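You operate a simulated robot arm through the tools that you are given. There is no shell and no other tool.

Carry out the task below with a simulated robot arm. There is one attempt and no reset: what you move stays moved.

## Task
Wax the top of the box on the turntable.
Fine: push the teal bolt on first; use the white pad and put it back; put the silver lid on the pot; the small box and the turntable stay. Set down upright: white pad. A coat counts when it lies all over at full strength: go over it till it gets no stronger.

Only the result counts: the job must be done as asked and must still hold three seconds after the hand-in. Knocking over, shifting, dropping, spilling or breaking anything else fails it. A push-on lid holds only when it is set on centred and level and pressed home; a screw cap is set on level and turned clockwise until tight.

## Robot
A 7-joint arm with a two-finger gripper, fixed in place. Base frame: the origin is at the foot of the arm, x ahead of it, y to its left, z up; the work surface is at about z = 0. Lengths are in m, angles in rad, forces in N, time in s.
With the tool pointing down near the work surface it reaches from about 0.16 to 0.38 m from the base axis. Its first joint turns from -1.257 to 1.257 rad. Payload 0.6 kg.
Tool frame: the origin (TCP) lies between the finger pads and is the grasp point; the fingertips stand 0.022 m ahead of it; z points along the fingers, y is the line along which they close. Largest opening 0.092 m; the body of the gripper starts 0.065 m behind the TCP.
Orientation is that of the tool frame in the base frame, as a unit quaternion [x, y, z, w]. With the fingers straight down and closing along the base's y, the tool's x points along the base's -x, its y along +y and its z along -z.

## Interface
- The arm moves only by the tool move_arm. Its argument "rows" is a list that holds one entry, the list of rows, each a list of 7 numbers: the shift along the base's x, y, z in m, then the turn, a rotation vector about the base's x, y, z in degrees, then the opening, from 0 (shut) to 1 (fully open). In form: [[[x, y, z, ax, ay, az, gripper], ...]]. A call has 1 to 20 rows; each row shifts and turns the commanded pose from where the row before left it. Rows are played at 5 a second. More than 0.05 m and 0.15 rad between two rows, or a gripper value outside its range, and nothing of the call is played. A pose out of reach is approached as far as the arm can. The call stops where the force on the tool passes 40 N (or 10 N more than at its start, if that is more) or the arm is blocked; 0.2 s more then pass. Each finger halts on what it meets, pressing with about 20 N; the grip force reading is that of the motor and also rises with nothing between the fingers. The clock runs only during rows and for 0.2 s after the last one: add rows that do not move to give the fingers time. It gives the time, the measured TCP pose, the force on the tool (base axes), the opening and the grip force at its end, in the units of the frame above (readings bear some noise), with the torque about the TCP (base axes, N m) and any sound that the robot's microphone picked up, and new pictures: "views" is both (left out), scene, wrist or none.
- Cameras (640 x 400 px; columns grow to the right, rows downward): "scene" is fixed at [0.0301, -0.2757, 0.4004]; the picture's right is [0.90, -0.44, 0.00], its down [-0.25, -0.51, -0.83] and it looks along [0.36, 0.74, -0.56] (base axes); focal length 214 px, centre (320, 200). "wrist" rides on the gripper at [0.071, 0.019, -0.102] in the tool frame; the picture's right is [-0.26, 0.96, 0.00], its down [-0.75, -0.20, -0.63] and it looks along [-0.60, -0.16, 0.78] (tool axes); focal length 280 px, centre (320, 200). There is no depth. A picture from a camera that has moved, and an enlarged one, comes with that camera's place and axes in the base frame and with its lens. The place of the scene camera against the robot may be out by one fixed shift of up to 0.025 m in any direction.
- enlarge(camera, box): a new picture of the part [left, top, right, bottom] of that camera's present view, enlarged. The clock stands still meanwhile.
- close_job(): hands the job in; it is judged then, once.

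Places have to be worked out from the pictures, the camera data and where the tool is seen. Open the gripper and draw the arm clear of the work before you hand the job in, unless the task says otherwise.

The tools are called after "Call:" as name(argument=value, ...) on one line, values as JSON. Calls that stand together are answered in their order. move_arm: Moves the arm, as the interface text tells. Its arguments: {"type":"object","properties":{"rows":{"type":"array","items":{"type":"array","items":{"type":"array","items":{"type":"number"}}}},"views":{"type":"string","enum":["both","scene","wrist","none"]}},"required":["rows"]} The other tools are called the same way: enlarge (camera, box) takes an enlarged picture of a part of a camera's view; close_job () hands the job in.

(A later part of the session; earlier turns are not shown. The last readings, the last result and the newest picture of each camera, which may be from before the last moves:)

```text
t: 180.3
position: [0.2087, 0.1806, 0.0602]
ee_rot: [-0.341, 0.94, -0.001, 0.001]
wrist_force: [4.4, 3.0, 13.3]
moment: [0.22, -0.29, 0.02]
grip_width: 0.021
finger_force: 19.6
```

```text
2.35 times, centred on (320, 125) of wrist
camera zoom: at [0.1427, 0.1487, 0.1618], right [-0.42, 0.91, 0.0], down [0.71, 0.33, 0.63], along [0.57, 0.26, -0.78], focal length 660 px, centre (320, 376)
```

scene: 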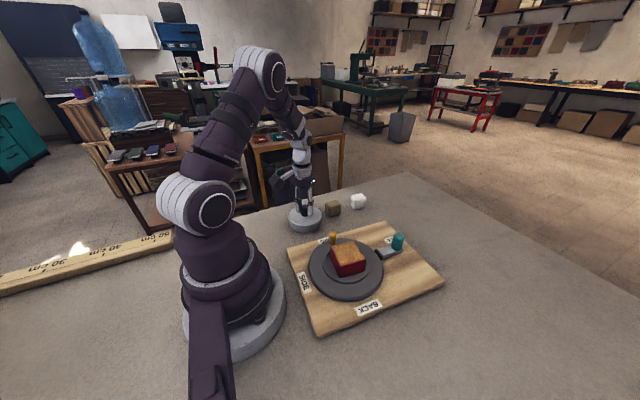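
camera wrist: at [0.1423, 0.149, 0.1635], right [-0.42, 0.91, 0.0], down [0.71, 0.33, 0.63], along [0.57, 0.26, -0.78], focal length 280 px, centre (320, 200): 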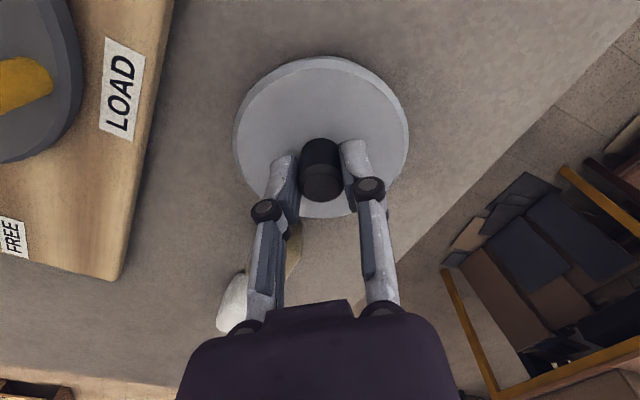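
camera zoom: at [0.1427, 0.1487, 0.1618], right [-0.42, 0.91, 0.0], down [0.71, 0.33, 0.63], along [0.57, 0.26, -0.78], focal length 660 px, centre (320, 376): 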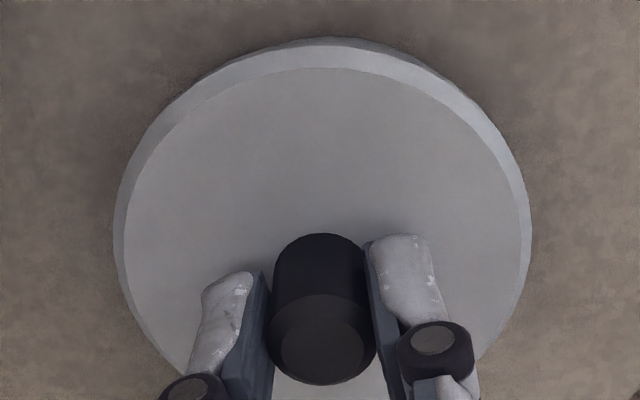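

The lid is at its stop, centred within ~0.4 mm, and the fingers slide down the knob at ~14 N. I keep sliding down until the fingertips reach the lid top, then check alignment before the final press.

Call:
move_arm(rows=[[[0, 0, -0.001, 0, 0, 0, 0], [0, 0, -0.001, 0, 0, 0, 0], [0, 0, -0.001, 0, 0, 0, 0], [0, 0, -0.001, 0, 0, 0, 0], [0, 0, 0, 0, 0, 0, 0]]])

Call:
enlarge(camera="scene", box=[284, 198, 324, 234])

Call:
enlarge(camera="wrist", box=[220, 40, 420, 140])

```text
t: 181.5
position: [0.2088, 0.1798, 0.0572]
ee_rot: [-0.342, 0.94, 0.0, 0.0]
wrist_force: [-4.4, 1.9, 15.9]
moment: [0.04, 0.06, 0.0]
grip_width: 0.0208
finger_force: 20.1
camera wrist: at [0.1432, 0.1488, 0.1582], right [-0.42, 0.91, 0.0], down [0.71, 0.33, 0.63], along [0.57, 0.26, -0.78], focal length 280 px, centre (320, 200)
```

scene: 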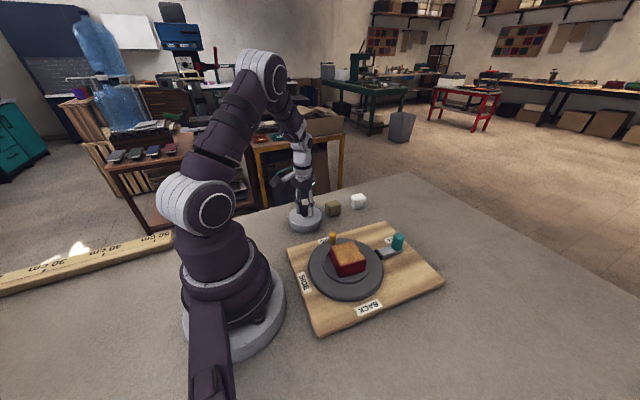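
wrist: 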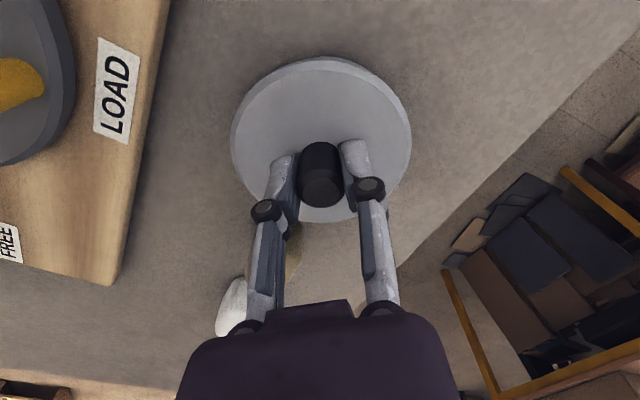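

```text
11.11 times, centred on (304, 216) of scene
camera zoom: at [0.0301, -0.2757, 0.4004], right [0.9, -0.44, 0.0], down [-0.25, -0.51, -0.83], along [0.36, 0.74, -0.56], focal length 2383 px, centre (498, 22)
```

zoom: 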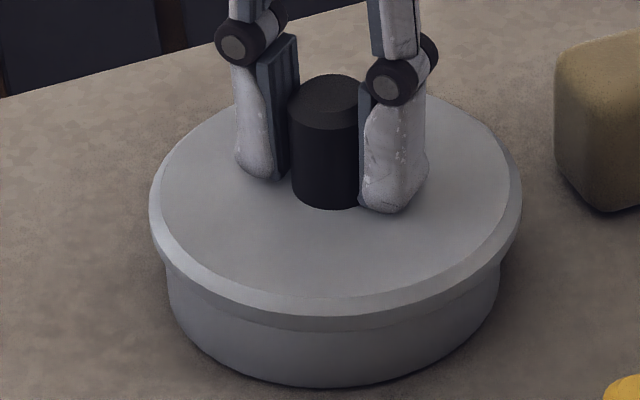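

```text
3.20 times, centred on (320, 90) of wrist
camera zoom: at [0.1432, 0.1488, 0.1582], right [-0.42, 0.91, 0.0], down [0.71, 0.33, 0.63], along [0.57, 0.26, -0.78], focal length 897 px, centre (320, 552)
```

zoom: 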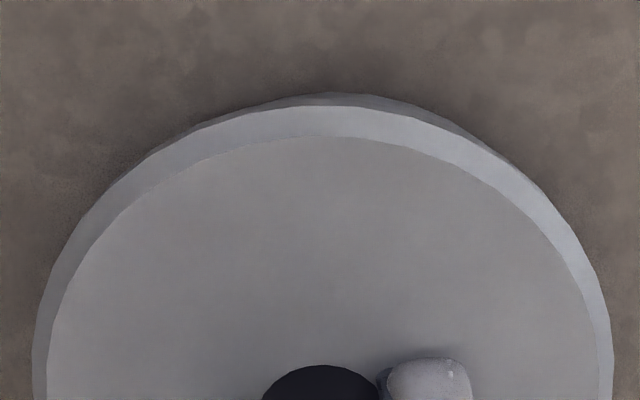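

Measurements now: lid ~0.5 mm right and ~1–1.5 mm too far in depth. I relieve the pressure, shift (-1.0,-0.9) mm, and re-check.

Call:
move_arm(rows=[[[0, 0, 0.0009, 0, 0, 0, 0], [-0.0005, -0.0005, 0, 0, 0, 0, 0], [-0.0005, -0.0004, 0, 0, 0, 0, 0], [0, 0, 0, 0, 0, 0, 0]]])

Call:
enlarge(camera="scene", box=[284, 198, 324, 234])

Call:
enlarge(camera="wrist", box=[220, 40, 420, 140])

```text
t: 182.5
position: [0.2082, 0.1789, 0.0572]
ee_rot: [-0.342, 0.94, 0.0, 0.002]
wrist_force: [3.1, 2.9, 8.4]
moment: [-0.08, 0.06, 0.03]
grip_width: 0.0209
finger_force: 19.8
camera wrist: at [0.1425, 0.1478, 0.1581], right [-0.42, 0.91, 0.0], down [0.71, 0.33, 0.63], along [0.57, 0.26, -0.78], focal length 280 px, centre (320, 200)
```

scene: 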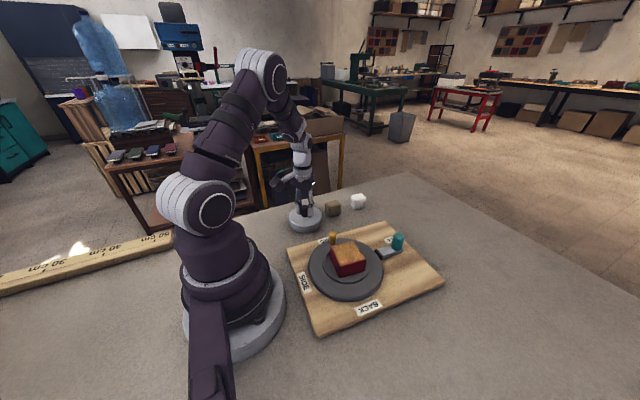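
wrist: 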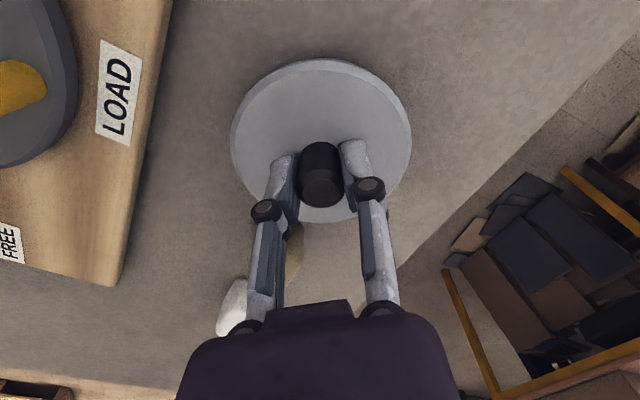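

```text
11.11 times, centred on (304, 216) of scene
camera zoom: at [0.0301, -0.2757, 0.4004], right [0.9, -0.44, 0.0], down [-0.25, -0.51, -0.83], along [0.36, 0.74, -0.56], focal length 2383 px, centre (498, 22)
```

zoom: 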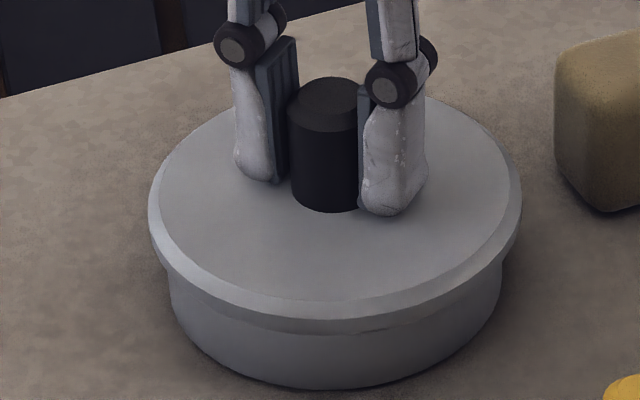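

```text
3.20 times, centred on (320, 90) of wrist
camera zoom: at [0.1425, 0.1478, 0.1581], right [-0.42, 0.91, 0.0], down [0.71, 0.33, 0.63], along [0.57, 0.26, -0.78], focal length 897 px, centre (320, 552)
```

zoom: 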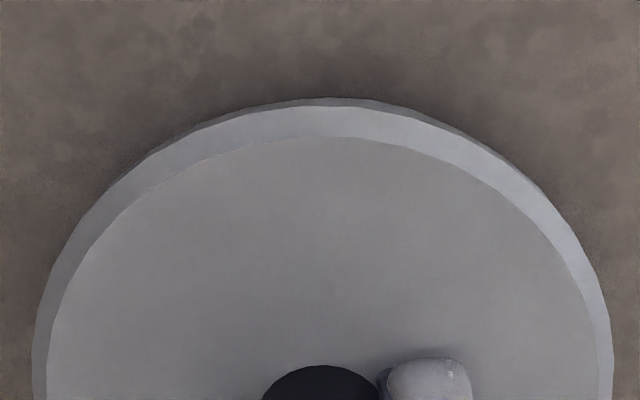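

Offset is now under ~1 mm in every direction. I press straight down until the fingertips bear on the lid.

Call:
move_arm(rows=[[[-0.0003, -0.0003, -0.0008, 0, 0, 0, 0], [0, 0, -0.001, 0, 0, 0, 0], [0, 0, -0.001, 0, 0, 0, 0], [0, 0, 0, 0, 0, 0, 0]]], views="none")

```text
t: 183.5
position: [0.2079, 0.178, 0.0546]
ee_rot: [-0.342, 0.94, 0.0, 0.0]
wrist_force: [3.8, 8.2, 18.8]
moment: [0.29, -0.17, 0.0]
grip_width: 0.0212
finger_force: 20.0
```

Call:
move_arm(rows=[[[0.0002, 0.0005, -0.0006, 0, 0, 0, 0], [0, 0, -0.0006, 0, 0, 0, 0], [0, 0, 0, 0, 0, 0, 0]]], views="none")

```text
t: 183.9
position: [0.2077, 0.1775, 0.0543]
ee_rot: [-0.341, 0.94, -0.001, 0.001]
wrist_force: [-3.0, 0.2, 9.7]
moment: [0.0, 0.04, 0.03]
grip_width: 0.021
finger_force: 20.0
stopped in row 2: the force on the tool passed its limit at 46 N (the readings are from after the stop); the commanded pose is now the measured one
```

It was pressed with 46 N before the stop. I test gently again: raise 2 mm while still holding the knob and look at force and picture.

Call:
move_arm(rows=[[[0, 0, 0.001, 0, 0, 0, 0], [0, 0, 0.001, 0, 0, 0, 0], [0, 0, 0.001, 0, 0, 0, 0], [0, 0, 0, 0, 0, 0, 0]]], views="scene")

Call:
enlarge(camera="scene", box=[284, 198, 324, 234])

```text
t: 184.9
position: [0.2086, 0.1783, 0.0571]
ee_rot: [-0.342, 0.94, -0.001, 0.0]
wrist_force: [-0.3, 1.4, -0.3]
moment: [0.04, 0.03, -0.01]
grip_width: 0.0207
finger_force: 19.7
```

scene: 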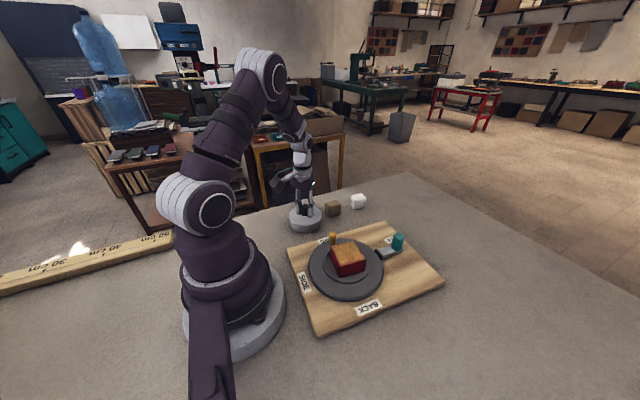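

```text
11.11 times, centred on (304, 216) of scene
camera zoom: at [0.0301, -0.2757, 0.4004], right [0.9, -0.44, 0.0], down [-0.25, -0.51, -0.83], along [0.36, 0.74, -0.56], focal length 2383 px, centre (498, 22)
```

zoom: 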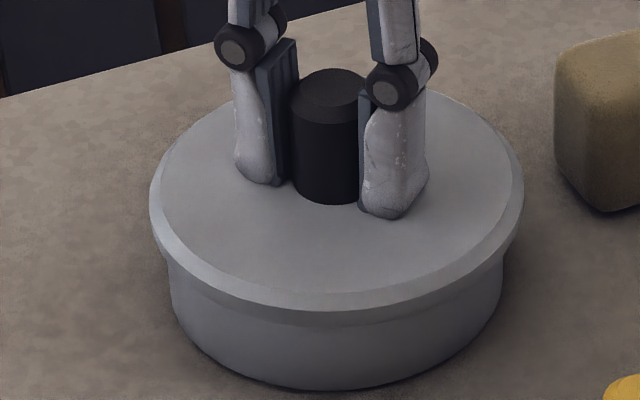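

The lid still lifts off freely, so I want exact centring before a final press. I raise it to a hover and measure the pot edge in the wrist view from two yaw angles, starting with the present one.

Call:
move_arm(rows=[[[0, 0, 0.005, 0, 0, 0, 0], [0, 0, 0.015, 0, 0, 0, 0], [0, 0, 0, 0, 0, 0, 0], [0, 0, 0, 0, 0, 0, 0]]])

Call:
enlarge(camera="wrist", box=[220, 30, 420, 130])

Call:
enlarge(camera="scene", box=[284, 194, 324, 234])

```text
t: 185.9
position: [0.2088, 0.1768, 0.0775]
ee_rot: [-0.342, 0.94, -0.001, 0.001]
wrist_force: [0.6, -0.2, -0.5]
moment: [0.0, -0.01, 0.01]
grip_width: 0.0209
finger_force: 20.0
camera wrist: at [0.1419, 0.1464, 0.178], right [-0.42, 0.91, 0.0], down [0.71, 0.33, 0.63], along [0.57, 0.26, -0.78], focal length 280 px, centre (320, 200)
```

scene: 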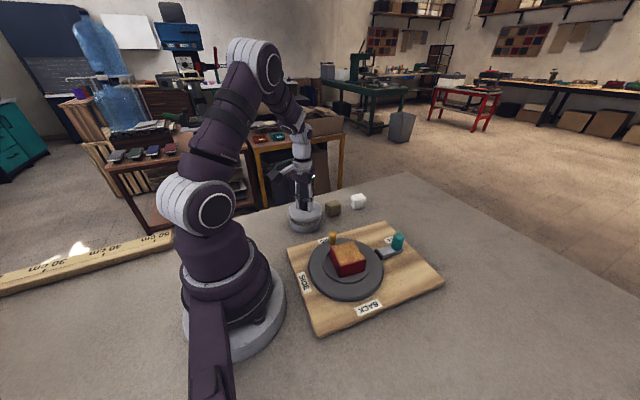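
wrist: 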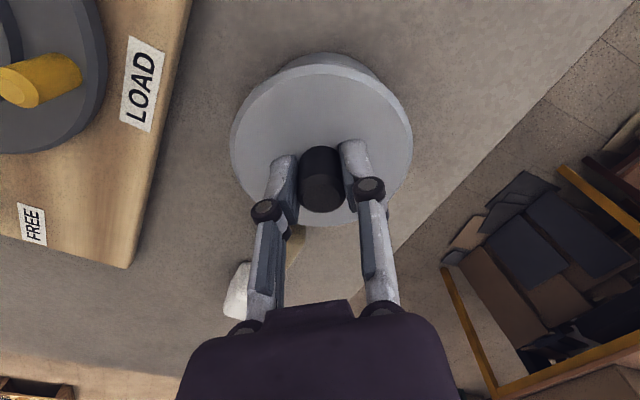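

```text
3.20 times, centred on (320, 80) of wrist
camera zoom: at [0.1419, 0.1464, 0.178], right [-0.42, 0.91, 0.0], down [0.71, 0.33, 0.63], along [0.57, 0.26, -0.78], focal length 897 px, centre (320, 584)
```

zoom: 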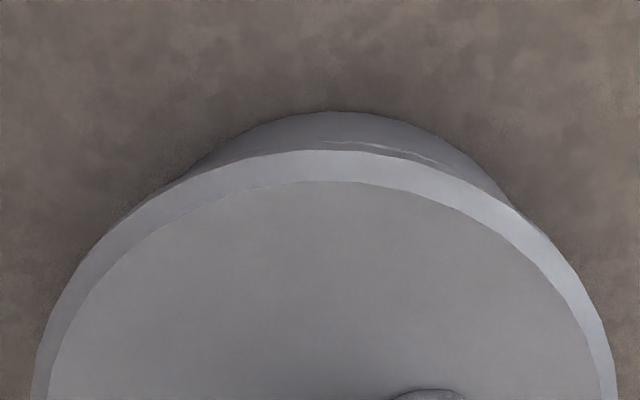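

```text
10.00 times, centred on (304, 214) of scene
camera zoom: at [0.0301, -0.2757, 0.4004], right [0.9, -0.44, 0.0], down [-0.25, -0.51, -0.83], along [0.36, 0.74, -0.56], focal length 2145 px, centre (480, 60)
```

zoom: 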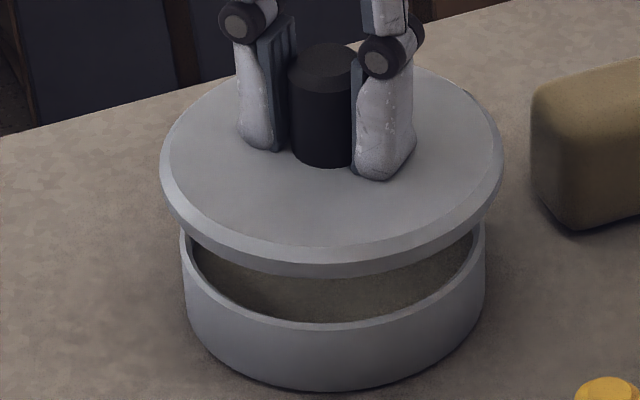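

I record this view and now yaw the tool by -66° at the hover (camera then looks along the scene camera's right axis) to calibrate the measurement.

Call:
move_arm(rows=[[[0, 0, 0, 0, 0, -7.33, 0], [0, 0, 0, 0, 0, -7.33, 0], [0, 0, 0, 0, 0, -7.33, 0], [0, 0, 0, 0, 0, -7.33, 0], [0, 0, 0, 0, 0, -7.33, 0], [0, 0, 0, 0, 0, -7.33, 0], [0, 0, 0, 0, 0, -7.33, 0], [0, 0, 0, 0, 0, -7.33, 0], [0, 0, 0, 0, 0, -7.33, 0], [0, 0, 0, 0, 0, 0, 0]]])

Call:
enlarge(camera="wrist", box=[220, 30, 420, 130])

Call:
enlarge(camera="scene", box=[284, 194, 324, 234])

```text
t: 188.1
position: [0.2086, 0.1774, 0.078]
ee_rot: [0.226, 0.974, -0.001, 0.0]
wrist_force: [-0.2, 0.0, -0.8]
moment: [-0.04, 0.03, 0.02]
grip_width: 0.0208
finger_force: 20.3
camera wrist: at [0.1537, 0.2267, 0.1781], right [0.66, 0.75, 0.0], down [0.59, -0.51, 0.63], along [0.47, -0.41, -0.78], focal length 280 px, centre (320, 200)
```

scene: 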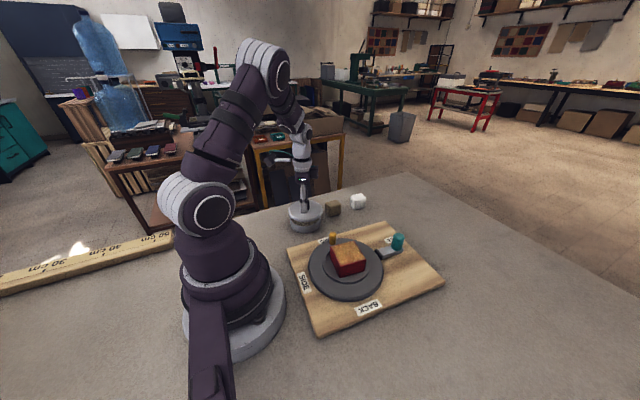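
wrist: 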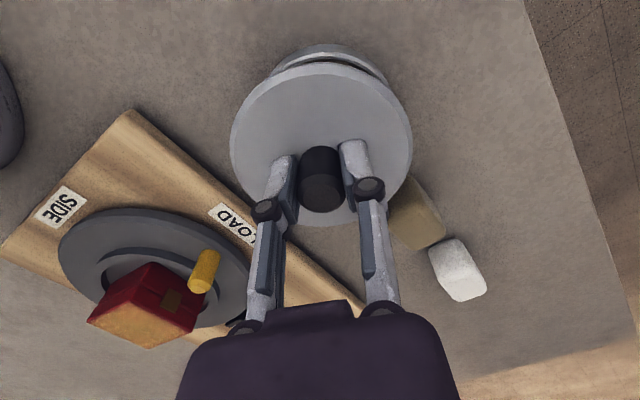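

```text
3.20 times, centred on (320, 80) of wrist
camera zoom: at [0.1537, 0.2267, 0.1781], right [0.66, 0.75, 0.0], down [0.59, -0.51, 0.63], along [0.47, -0.41, -0.78], focal length 897 px, centre (320, 584)
```

zoom: 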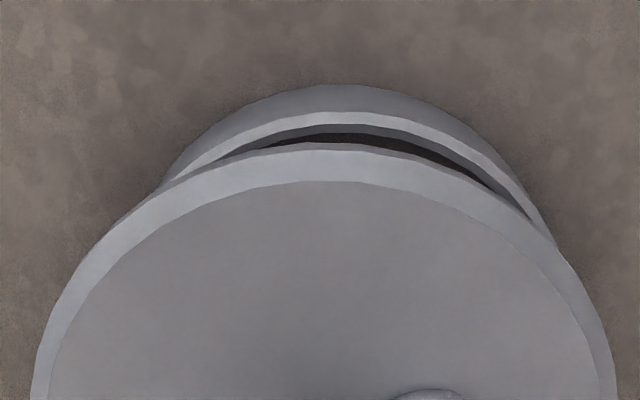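

```text
10.00 times, centred on (304, 214) of scene
camera zoom: at [0.0301, -0.2757, 0.4004], right [0.9, -0.44, 0.0], down [-0.25, -0.51, -0.83], along [0.36, 0.74, -0.56], focal length 2145 px, centre (480, 60)
```

zoom: 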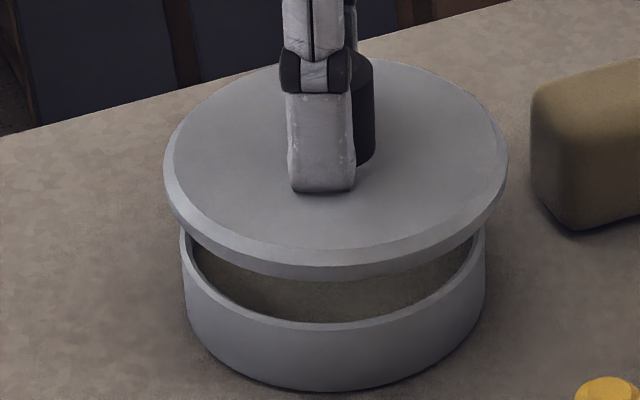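

The second view reveals a bias of roughly 1.7 mm in my near-edge method, and that the knob is held off-centre. I rotate +15° so the wrist looks exactly along the scene's right axis, to calibrate that bias.

Call:
move_arm(rows=[[[0, 0, 0, 0, 0, 7.5, 0], [0, 0, 0, 0, 0, 7.6, 0], [0, 0, 0, 0, 0, 0, 0], [0, 0, 0, 0, 0, 0, 0]]])

Call:
enlarge(camera="wrist", box=[220, 30, 420, 130])

Call:
enlarge(camera="scene", box=[284, 194, 324, 234])

```text
t: 189.1
position: [0.208, 0.1777, 0.0767]
ee_rot: [0.095, 0.995, -0.001, 0.0]
wrist_force: [-0.2, 0.0, -0.5]
moment: [-0.01, 0.0, 0.01]
grip_width: 0.0209
finger_force: 19.6
camera wrist: at [0.1425, 0.2106, 0.178], right [0.44, 0.9, 0.0], down [0.7, -0.34, 0.63], along [0.56, -0.28, -0.78], focal length 280 px, centre (320, 200)
```

scene: 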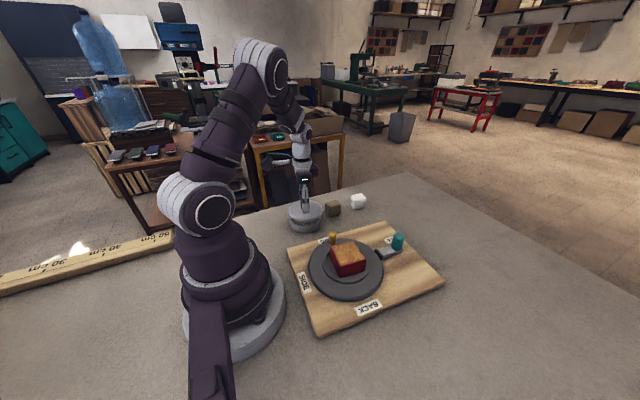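
wrist: 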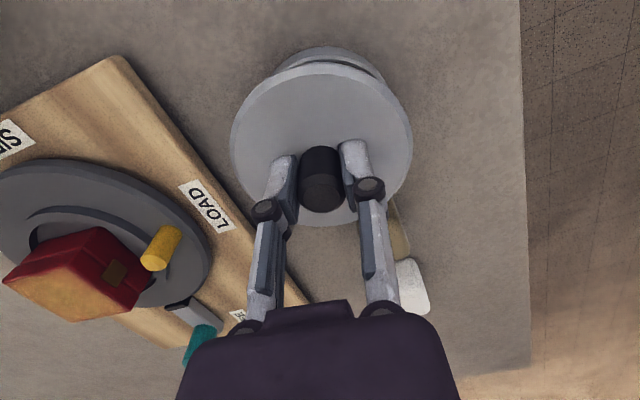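

```text
3.20 times, centred on (320, 80) of wrist
camera zoom: at [0.1425, 0.2106, 0.178], right [0.44, 0.9, 0.0], down [0.7, -0.34, 0.63], along [0.56, -0.28, -0.78], focal length 897 px, centre (320, 584)
```

zoom: 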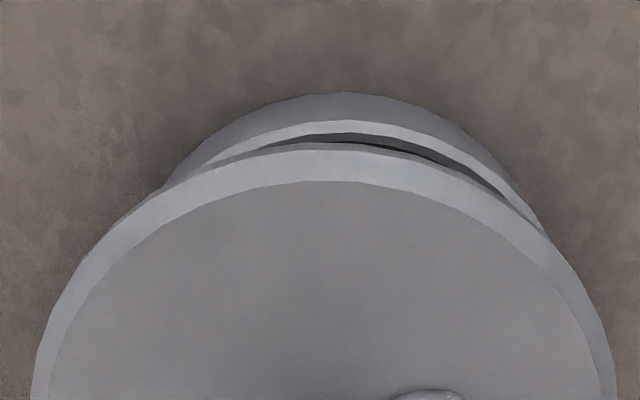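

```text
10.00 times, centred on (304, 214) of scene
camera zoom: at [0.0301, -0.2757, 0.4004], right [0.9, -0.44, 0.0], down [-0.25, -0.51, -0.83], along [0.36, 0.74, -0.56], focal length 2145 px, centre (480, 60)
```

zoom: 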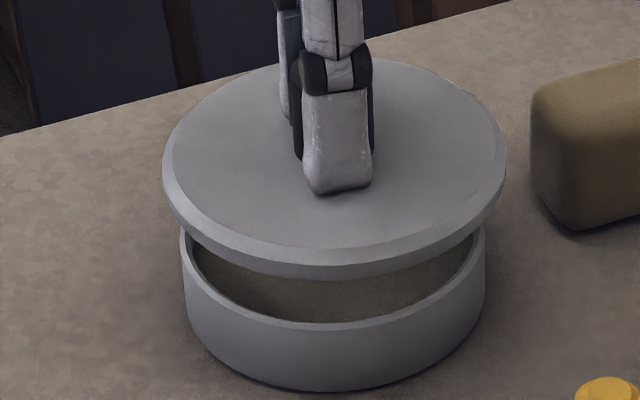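

Calibrated: wrist reading 3.1 mm versus scene 1.5 mm, so a bias of +1.6 mm. Now I rotate +90° so the wrist looks along the depth axis and measure that component.

Call:
move_arm(rows=[[[0, 0, 0, 0, 0, 7.5, 0], [0, 0, 0, 0, 0, 7.5, 0], [0, 0, 0, 0, 0, 7.5, 0], [0, 0, 0, 0, 0, 7.5, 0], [0, 0, 0, 0, 0, 7.5, 0], [0, 0, 0, 0, 0, 7.5, 0], [0, 0, 0, 0, 0, 7.5, 0], [0, 0, 0, 0, 0, 7.5, 0], [0, 0, 0, 0, 0, 7.5, 0], [0, 0, 0, 0, 0, 7.5, 0], [0, 0, 0, 0, 0, 7.5, 0], [0, 0, 0, 0, 0, 7.5, 0], [0, 0, 0, 0, 0, 0, 0], [0, 0, 0, 0, 0, 0, 0]]])

Call:
enlarge(camera="wrist", box=[220, 30, 420, 130])

Call:
enlarge(camera="scene", box=[284, 194, 324, 234])

```text
t: 192.1
position: [0.2093, 0.1779, 0.0783]
ee_rot: [-0.638, 0.77, 0.0, 0.0]
wrist_force: [0.7, -0.5, -1.1]
moment: [0.0, 0.01, 0.06]
grip_width: 0.021
finger_force: 19.7
camera wrist: at [0.1769, 0.1122, 0.1789], right [-0.9, 0.44, 0.0], down [0.34, 0.7, 0.63], along [0.28, 0.56, -0.78], focal length 280 px, centre (320, 200)
```

scene: 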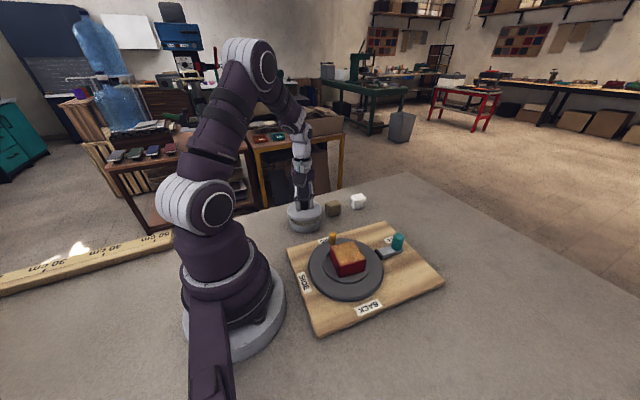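
wrist: 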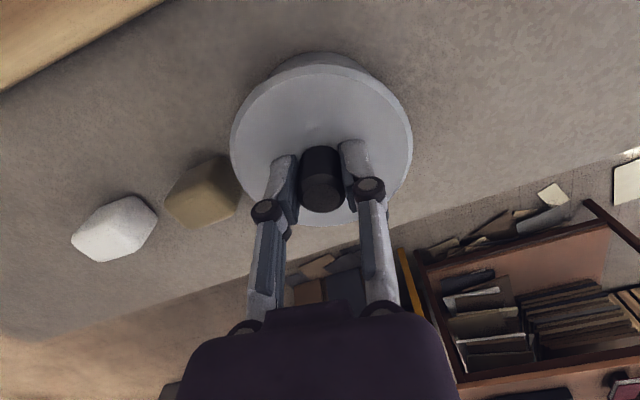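

```text
3.20 times, centred on (320, 80) of wrist
camera zoom: at [0.1769, 0.1122, 0.1789], right [-0.9, 0.44, 0.0], down [0.34, 0.7, 0.63], along [0.28, 0.56, -0.78], focal length 897 px, centre (320, 584)
```

zoom: 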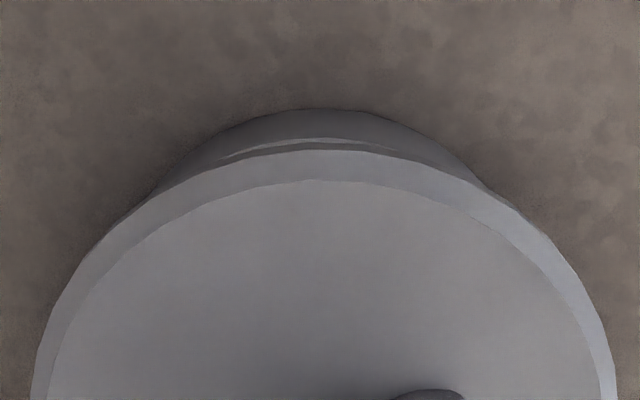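

```text
10.00 times, centred on (304, 214) of scene
camera zoom: at [0.0301, -0.2757, 0.4004], right [0.9, -0.44, 0.0], down [-0.25, -0.51, -0.83], along [0.36, 0.74, -0.56], focal length 2145 px, centre (480, 60)
```

zoom: 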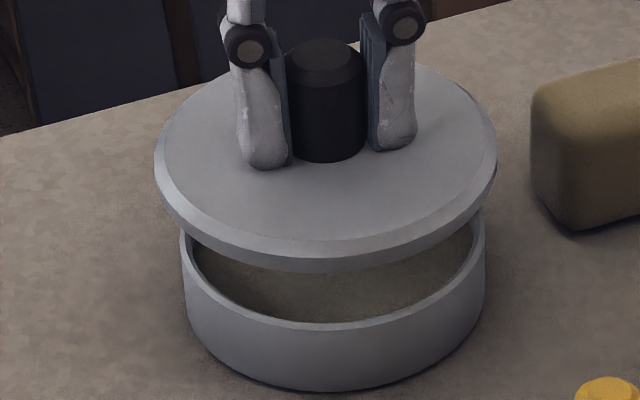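

Now the lid is only 0.95 mm left (r axis) and about 0.15 mm off in depth. I correct (+0.9,-0.3) mm and lower 12 mm, then re-measure in both views.

Call:
move_arm(rows=[[[0.0009, -0.0003, 0, 0, 0, 0, 0], [0, 0, -0.006, 0, 0, 0, 0], [0, 0, -0.006, 0, 0, 0, 0], [0, 0, 0, 0, 0, 0, 0], [0, 0, 0, 0, 0, 0, 0]]])

Call:
enlarge(camera="wrist", box=[220, 30, 420, 130])

Call:
enlarge(camera="scene", box=[284, 198, 324, 234])

```text
t: 193.3
position: [0.2094, 0.1776, 0.0659]
ee_rot: [-0.637, 0.771, -0.001, 0.0]
wrist_force: [-0.5, 0.0, -1.3]
moment: [0.01, -0.01, 0.01]
grip_width: 0.0212
finger_force: 19.8
camera wrist: at [0.1771, 0.1122, 0.1668], right [-0.9, 0.44, 0.0], down [0.34, 0.7, 0.63], along [0.28, 0.56, -0.78], focal length 280 px, centre (320, 200)
```

scene: 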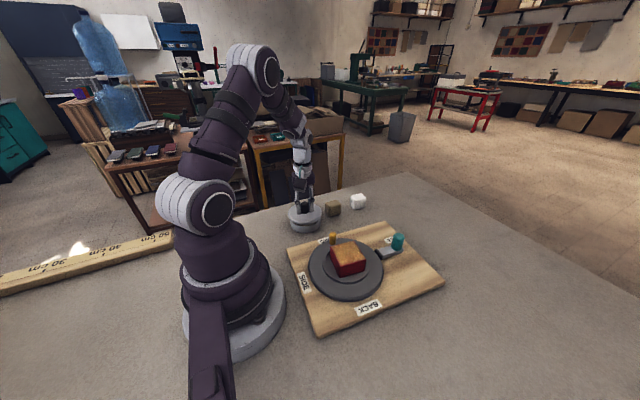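
wrist: 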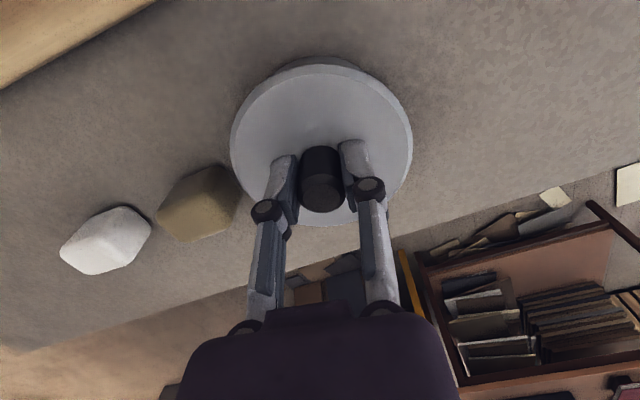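

```text
3.20 times, centred on (320, 80) of wrist
camera zoom: at [0.1771, 0.1122, 0.1668], right [-0.9, 0.44, 0.0], down [0.34, 0.7, 0.63], along [0.28, 0.56, -0.78], focal length 897 px, centre (320, 584)
```

zoom: 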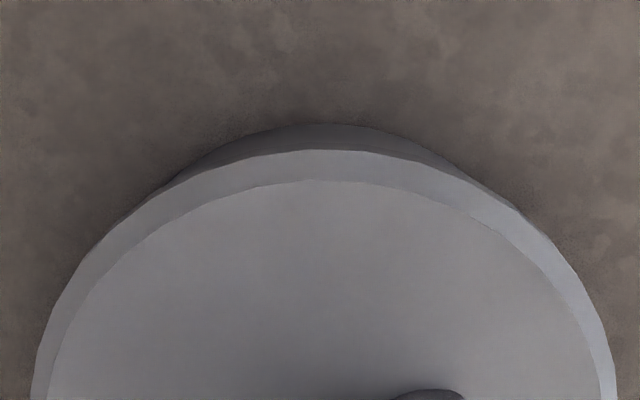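

```text
11.11 times, centred on (304, 216) of scene
camera zoom: at [0.0301, -0.2757, 0.4004], right [0.9, -0.44, 0.0], down [-0.25, -0.51, -0.83], along [0.36, 0.74, -0.56], focal length 2383 px, centre (498, 22)
```

zoom: 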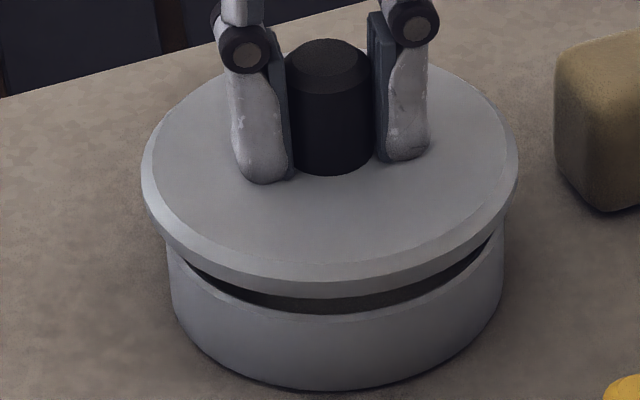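

Still ~0.9 mm left, depth -0.3 mm. I correct (+1.0,-0.1) mm and lower 3 mm.

Call:
move_arm(rows=[[[0.001, -0.0001, 0, 0, 0, 0, 0], [0, 0, -0.003, 0, 0, 0, 0], [0, 0, 0, 0, 0, 0, 0], [0, 0, 0, 0, 0, 0, 0]]])

Call:
enlarge(camera="wrist", box=[220, 30, 420, 130])

Call:
enlarge(camera="scene", box=[284, 198, 324, 234])

```text
t: 194.3
position: [0.2089, 0.1789, 0.0623]
ee_rot: [-0.636, 0.772, -0.001, 0.001]
wrist_force: [0.3, -0.4, -0.9]
moment: [0.03, -0.02, 0.0]
grip_width: 0.0208
finger_force: 20.0
camera wrist: at [0.1778, 0.112, 0.164], right [-0.9, 0.44, 0.0], down [0.34, 0.7, 0.63], along [0.28, 0.56, -0.78], focal length 280 px, centre (320, 200)
```

scene: 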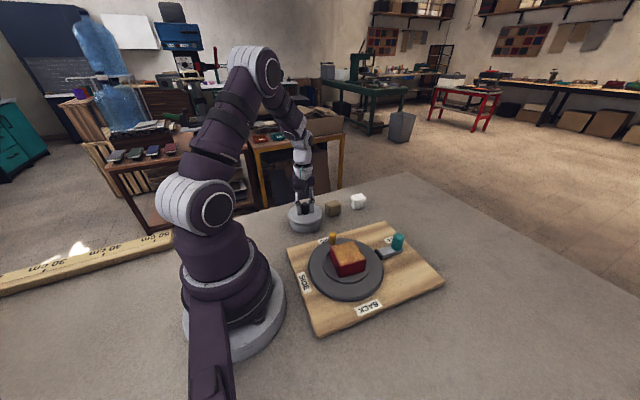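
wrist: 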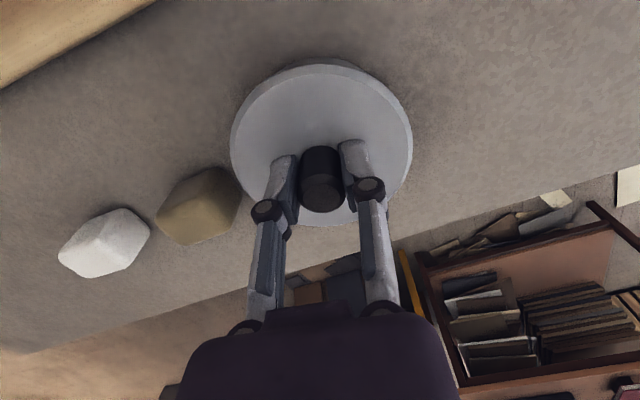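

```text
3.20 times, centred on (320, 80) of wrist
camera zoom: at [0.1778, 0.112, 0.164], right [-0.9, 0.44, 0.0], down [0.34, 0.7, 0.63], along [0.28, 0.56, -0.78], focal length 897 px, centre (320, 584)
```

zoom: 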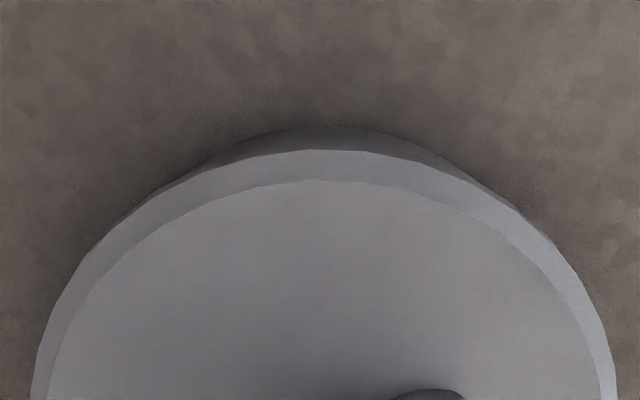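

```text
11.11 times, centred on (304, 216) of scene
camera zoom: at [0.0301, -0.2757, 0.4004], right [0.9, -0.44, 0.0], down [-0.25, -0.51, -0.83], along [0.36, 0.74, -0.56], focal length 2383 px, centre (498, 22)
```

zoom: 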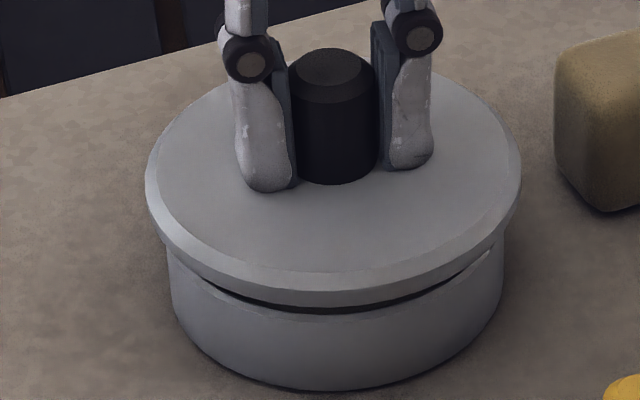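

Aligned within ~0.3 mm. I lower further in 1 mm steps with a small x compensation for the drift.

Call:
move_arm(rows=[[[0.0004, -0.0001, -0.001, 0, 0, 0, 0], [0.0001, 0, -0.001, 0, 0, 0, 0], [0.0001, 0, -0.001, 0, 0, 0, 0], [0, 0, 0, 0, 0, 0, 0]]])

Call:
enlarge(camera="wrist", box=[220, 30, 420, 130])

Call:
enlarge(camera="scene", box=[284, 198, 324, 234])

```text
t: 195.3
position: [0.2101, 0.1769, 0.0597]
ee_rot: [-0.637, 0.771, -0.001, 0.001]
wrist_force: [-0.2, 0.1, -0.4]
moment: [-0.02, -0.01, 0.0]
grip_width: 0.021
finger_force: 20.1
camera wrist: at [0.1784, 0.1116, 0.1609], right [-0.9, 0.44, 0.0], down [0.34, 0.7, 0.63], along [0.28, 0.56, -0.78], focal length 280 px, centre (320, 200)
```

scene: 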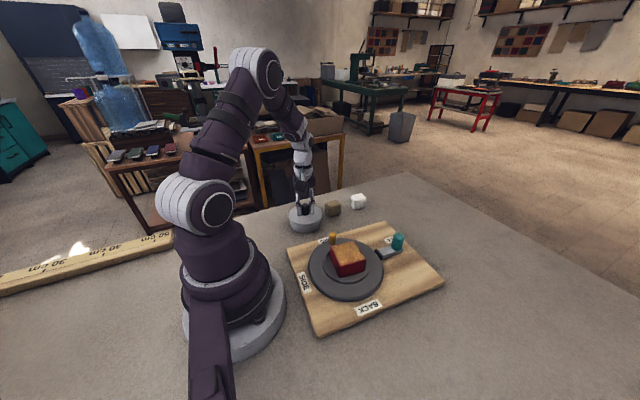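
wrist: 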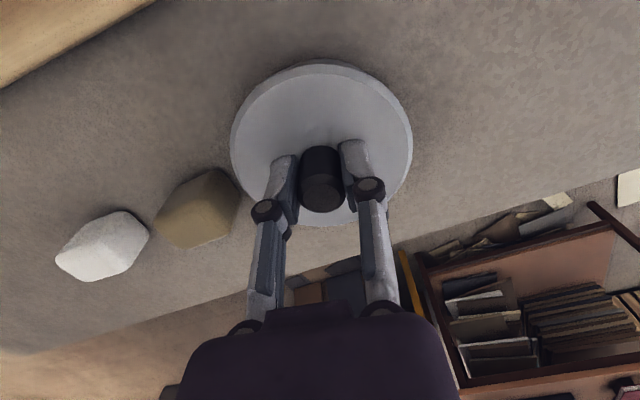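

```text
3.20 times, centred on (320, 80) of wrist
camera zoom: at [0.1784, 0.1116, 0.1609], right [-0.9, 0.44, 0.0], down [0.34, 0.7, 0.63], along [0.28, 0.56, -0.78], focal length 897 px, centre (320, 584)
```

zoom: 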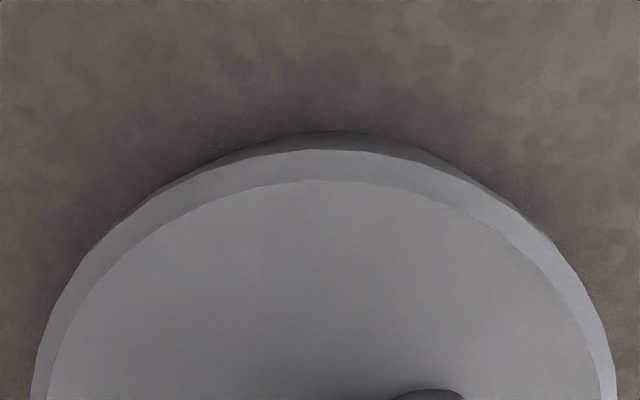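

```text
11.11 times, centred on (304, 216) of scene
camera zoom: at [0.0301, -0.2757, 0.4004], right [0.9, -0.44, 0.0], down [-0.25, -0.51, -0.83], along [0.36, 0.74, -0.56], focal length 2383 px, centre (498, 22)
```

zoom: 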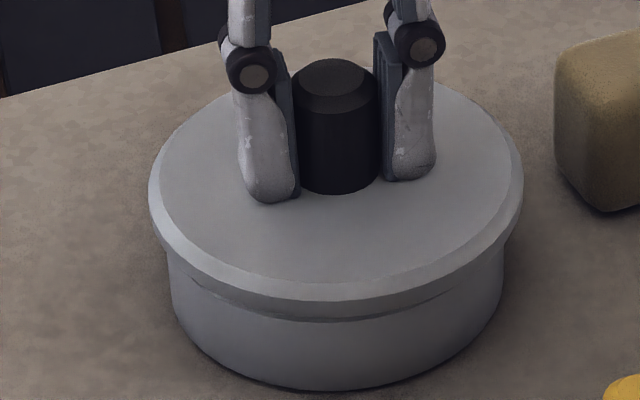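

Aligned within ~0.2 mm both ways, no contact. I continue down 2 mm.

Call:
move_arm(rows=[[[0.0001, 0, -0.001, 0, 0, 0, 0], [0.0001, 0, -0.001, 0, 0, 0, 0], [0, 0, 0, 0, 0, 0, 0], [0, 0, 0, 0, 0, 0, 0]]], views="none")

```text
t: 196.3
position: [0.2085, 0.1777, 0.0567]
ee_rot: [-0.636, 0.771, 0.0, 0.001]
wrist_force: [0.0, -1.7, -0.9]
moment: [0.01, -0.01, 0.0]
grip_width: 0.021
finger_force: 20.4
```

No contact: the lid slips in freely. Another 1.6 mm down with force check.

Call:
move_arm(rows=[[[0.0001, 0, -0.0008, 0, 0, 0, 0], [0.0001, 0, -0.0008, 0, 0, 0, 0], [0, 0, 0, 0, 0, 0, 0]]])

Call:
enlarge(camera="wrist", box=[220, 30, 420, 130])

Call:
enlarge(camera="scene", box=[284, 198, 324, 234])

```text
t: 197.1
position: [0.2106, 0.1775, 0.0555]
ee_rot: [-0.637, 0.771, -0.001, 0.0]
wrist_force: [-0.8, 0.6, 0.0]
moment: [0.01, -0.02, 0.0]
grip_width: 0.0212
finger_force: 19.9
camera wrist: at [0.1786, 0.1116, 0.1565], right [-0.9, 0.44, 0.0], down [0.34, 0.7, 0.63], along [0.28, 0.56, -0.78], focal length 280 px, centre (320, 200)
```

scene: 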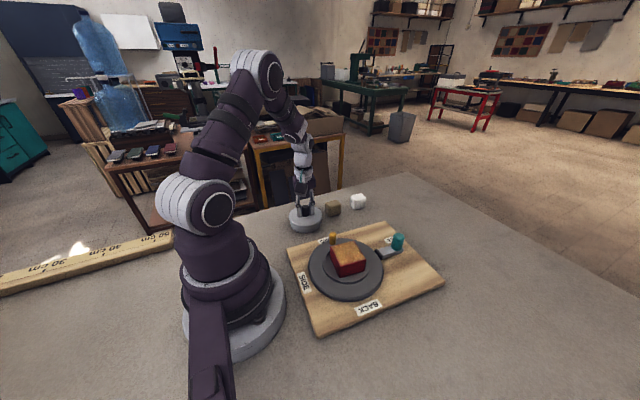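
wrist: 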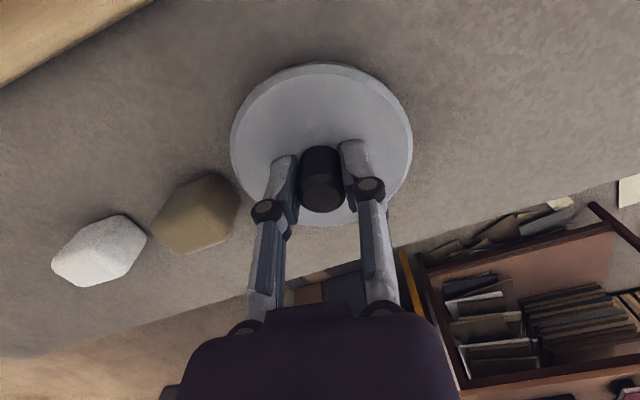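

```text
3.20 times, centred on (320, 80) of wrist
camera zoom: at [0.1786, 0.1116, 0.1565], right [-0.9, 0.44, 0.0], down [0.34, 0.7, 0.63], along [0.28, 0.56, -0.78], focal length 897 px, centre (320, 584)
```

zoom: 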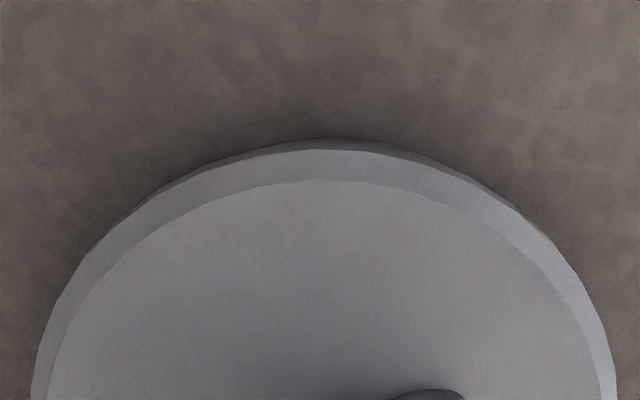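

```text
11.11 times, centred on (304, 216) of scene
camera zoom: at [0.0301, -0.2757, 0.4004], right [0.9, -0.44, 0.0], down [-0.25, -0.51, -0.83], along [0.36, 0.74, -0.56], focal length 2383 px, centre (498, 22)
```

zoom: 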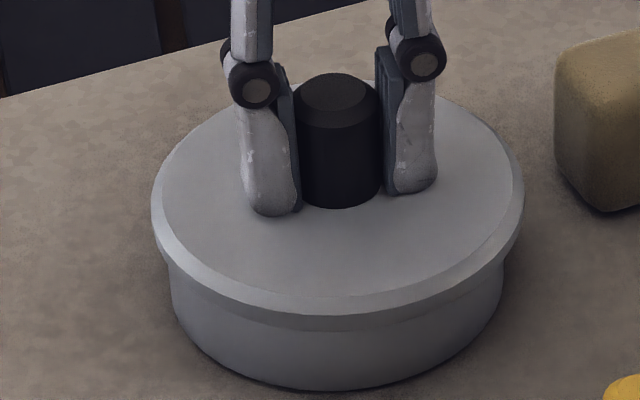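

Nearly seated without contact: +0.6 mm right, -0.4 mm depth. I correct (-0.4,+0.5) mm and go down to contact.

Call:
move_arm(rows=[[[-0.0004, 0.0005, 0, 0, 0, 0, 0], [0, 0, -0.0006, 0, 0, 0, 0], [0, 0, 0, 0, 0, 0, 0]]], views="none")

```text
t: 197.9
position: [0.2102, 0.1793, 0.0534]
ee_rot: [-0.637, 0.771, -0.001, 0.001]
wrist_force: [0.4, -0.7, -1.2]
moment: [0.01, 0.02, -0.02]
grip_width: 0.021
finger_force: 20.6
```

No contact even at this lower height, so it is going deeper than before. I continue.

Call:
move_arm(rows=[[[0, 0, -0.0006, 0, 0, 0, 0], [0, 0, 0, 0, 0, 0, 0]]], views="none")

```text
t: 198.5
position: [0.2093, 0.1782, 0.0539]
ee_rot: [-0.637, 0.771, 0.0, 0.003]
wrist_force: [0.9, 4.4, 19.0]
moment: [0.05, 0.02, 0.01]
grip_width: 0.0211
finger_force: 20.2
```

Contact: 19 N, well centred. I press further.

Call:
move_arm(rows=[[[0, 0.0003, -0.0004, 0, 0, 0, 0], [0, 0, -0.0003, 0, 0, 0, 0], [0, 0, 0, 0, 0, 0, 0]]])

Call:
enlarge(camera="wrist", box=[220, 30, 420, 130])

Call:
enlarge(camera="scene", box=[284, 198, 324, 234])

```text
t: 199.0
position: [0.2089, 0.1779, 0.0544]
ee_rot: [-0.637, 0.771, 0.0, 0.0]
wrist_force: [-1.5, -1.5, 5.4]
moment: [-0.03, 0.03, 0.04]
grip_width: 0.0209
finger_force: 20.1
stopped in row 2: the force on the tool passed its limit at 43 N (the readings are from after the stop); the commanded pose is now the measured one
camera wrist: at [0.1782, 0.1128, 0.1555], right [-0.9, 0.44, 0.0], down [0.34, 0.7, 0.63], along [0.28, 0.56, -0.78], focal length 280 px, centre (320, 200)
```

scene: 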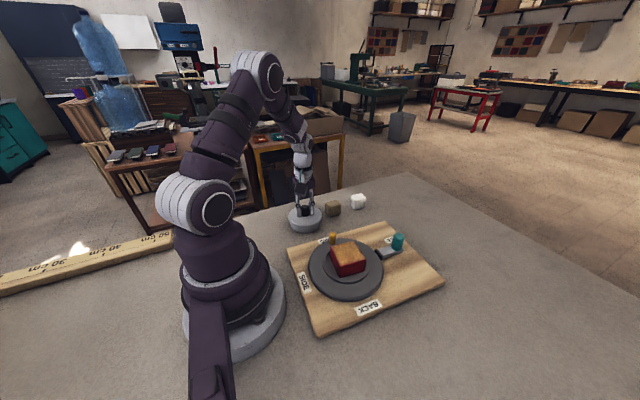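
wrist: 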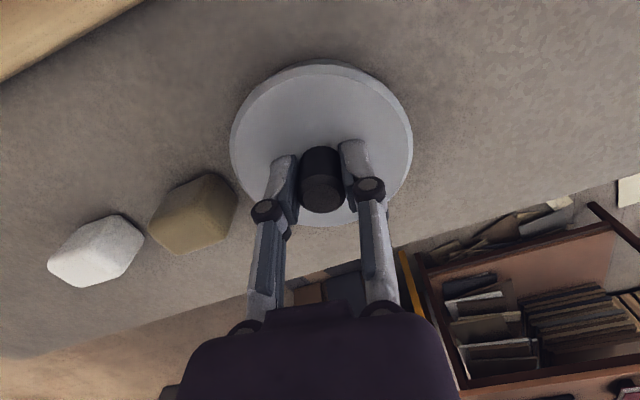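

```text
3.20 times, centred on (320, 80) of wrist
camera zoom: at [0.1782, 0.1128, 0.1555], right [-0.9, 0.44, 0.0], down [0.34, 0.7, 0.63], along [0.28, 0.56, -0.78], focal length 897 px, centre (320, 584)
```

zoom: 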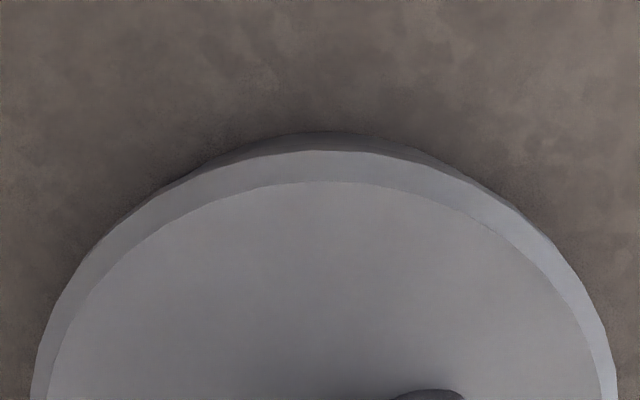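

```text
11.11 times, centred on (304, 216) of scene
camera zoom: at [0.0301, -0.2757, 0.4004], right [0.9, -0.44, 0.0], down [-0.25, -0.51, -0.83], along [0.36, 0.74, -0.56], focal length 2383 px, centre (498, 22)
```

zoom: 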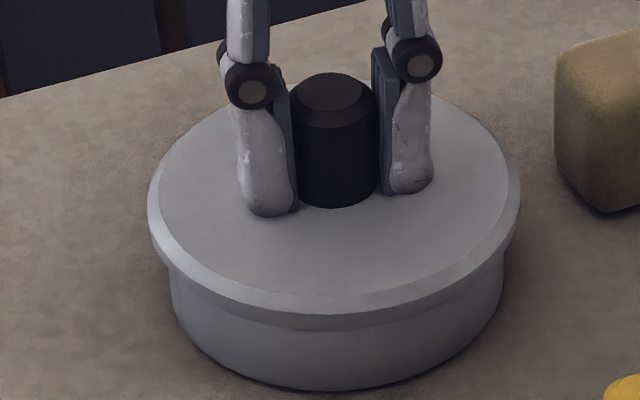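

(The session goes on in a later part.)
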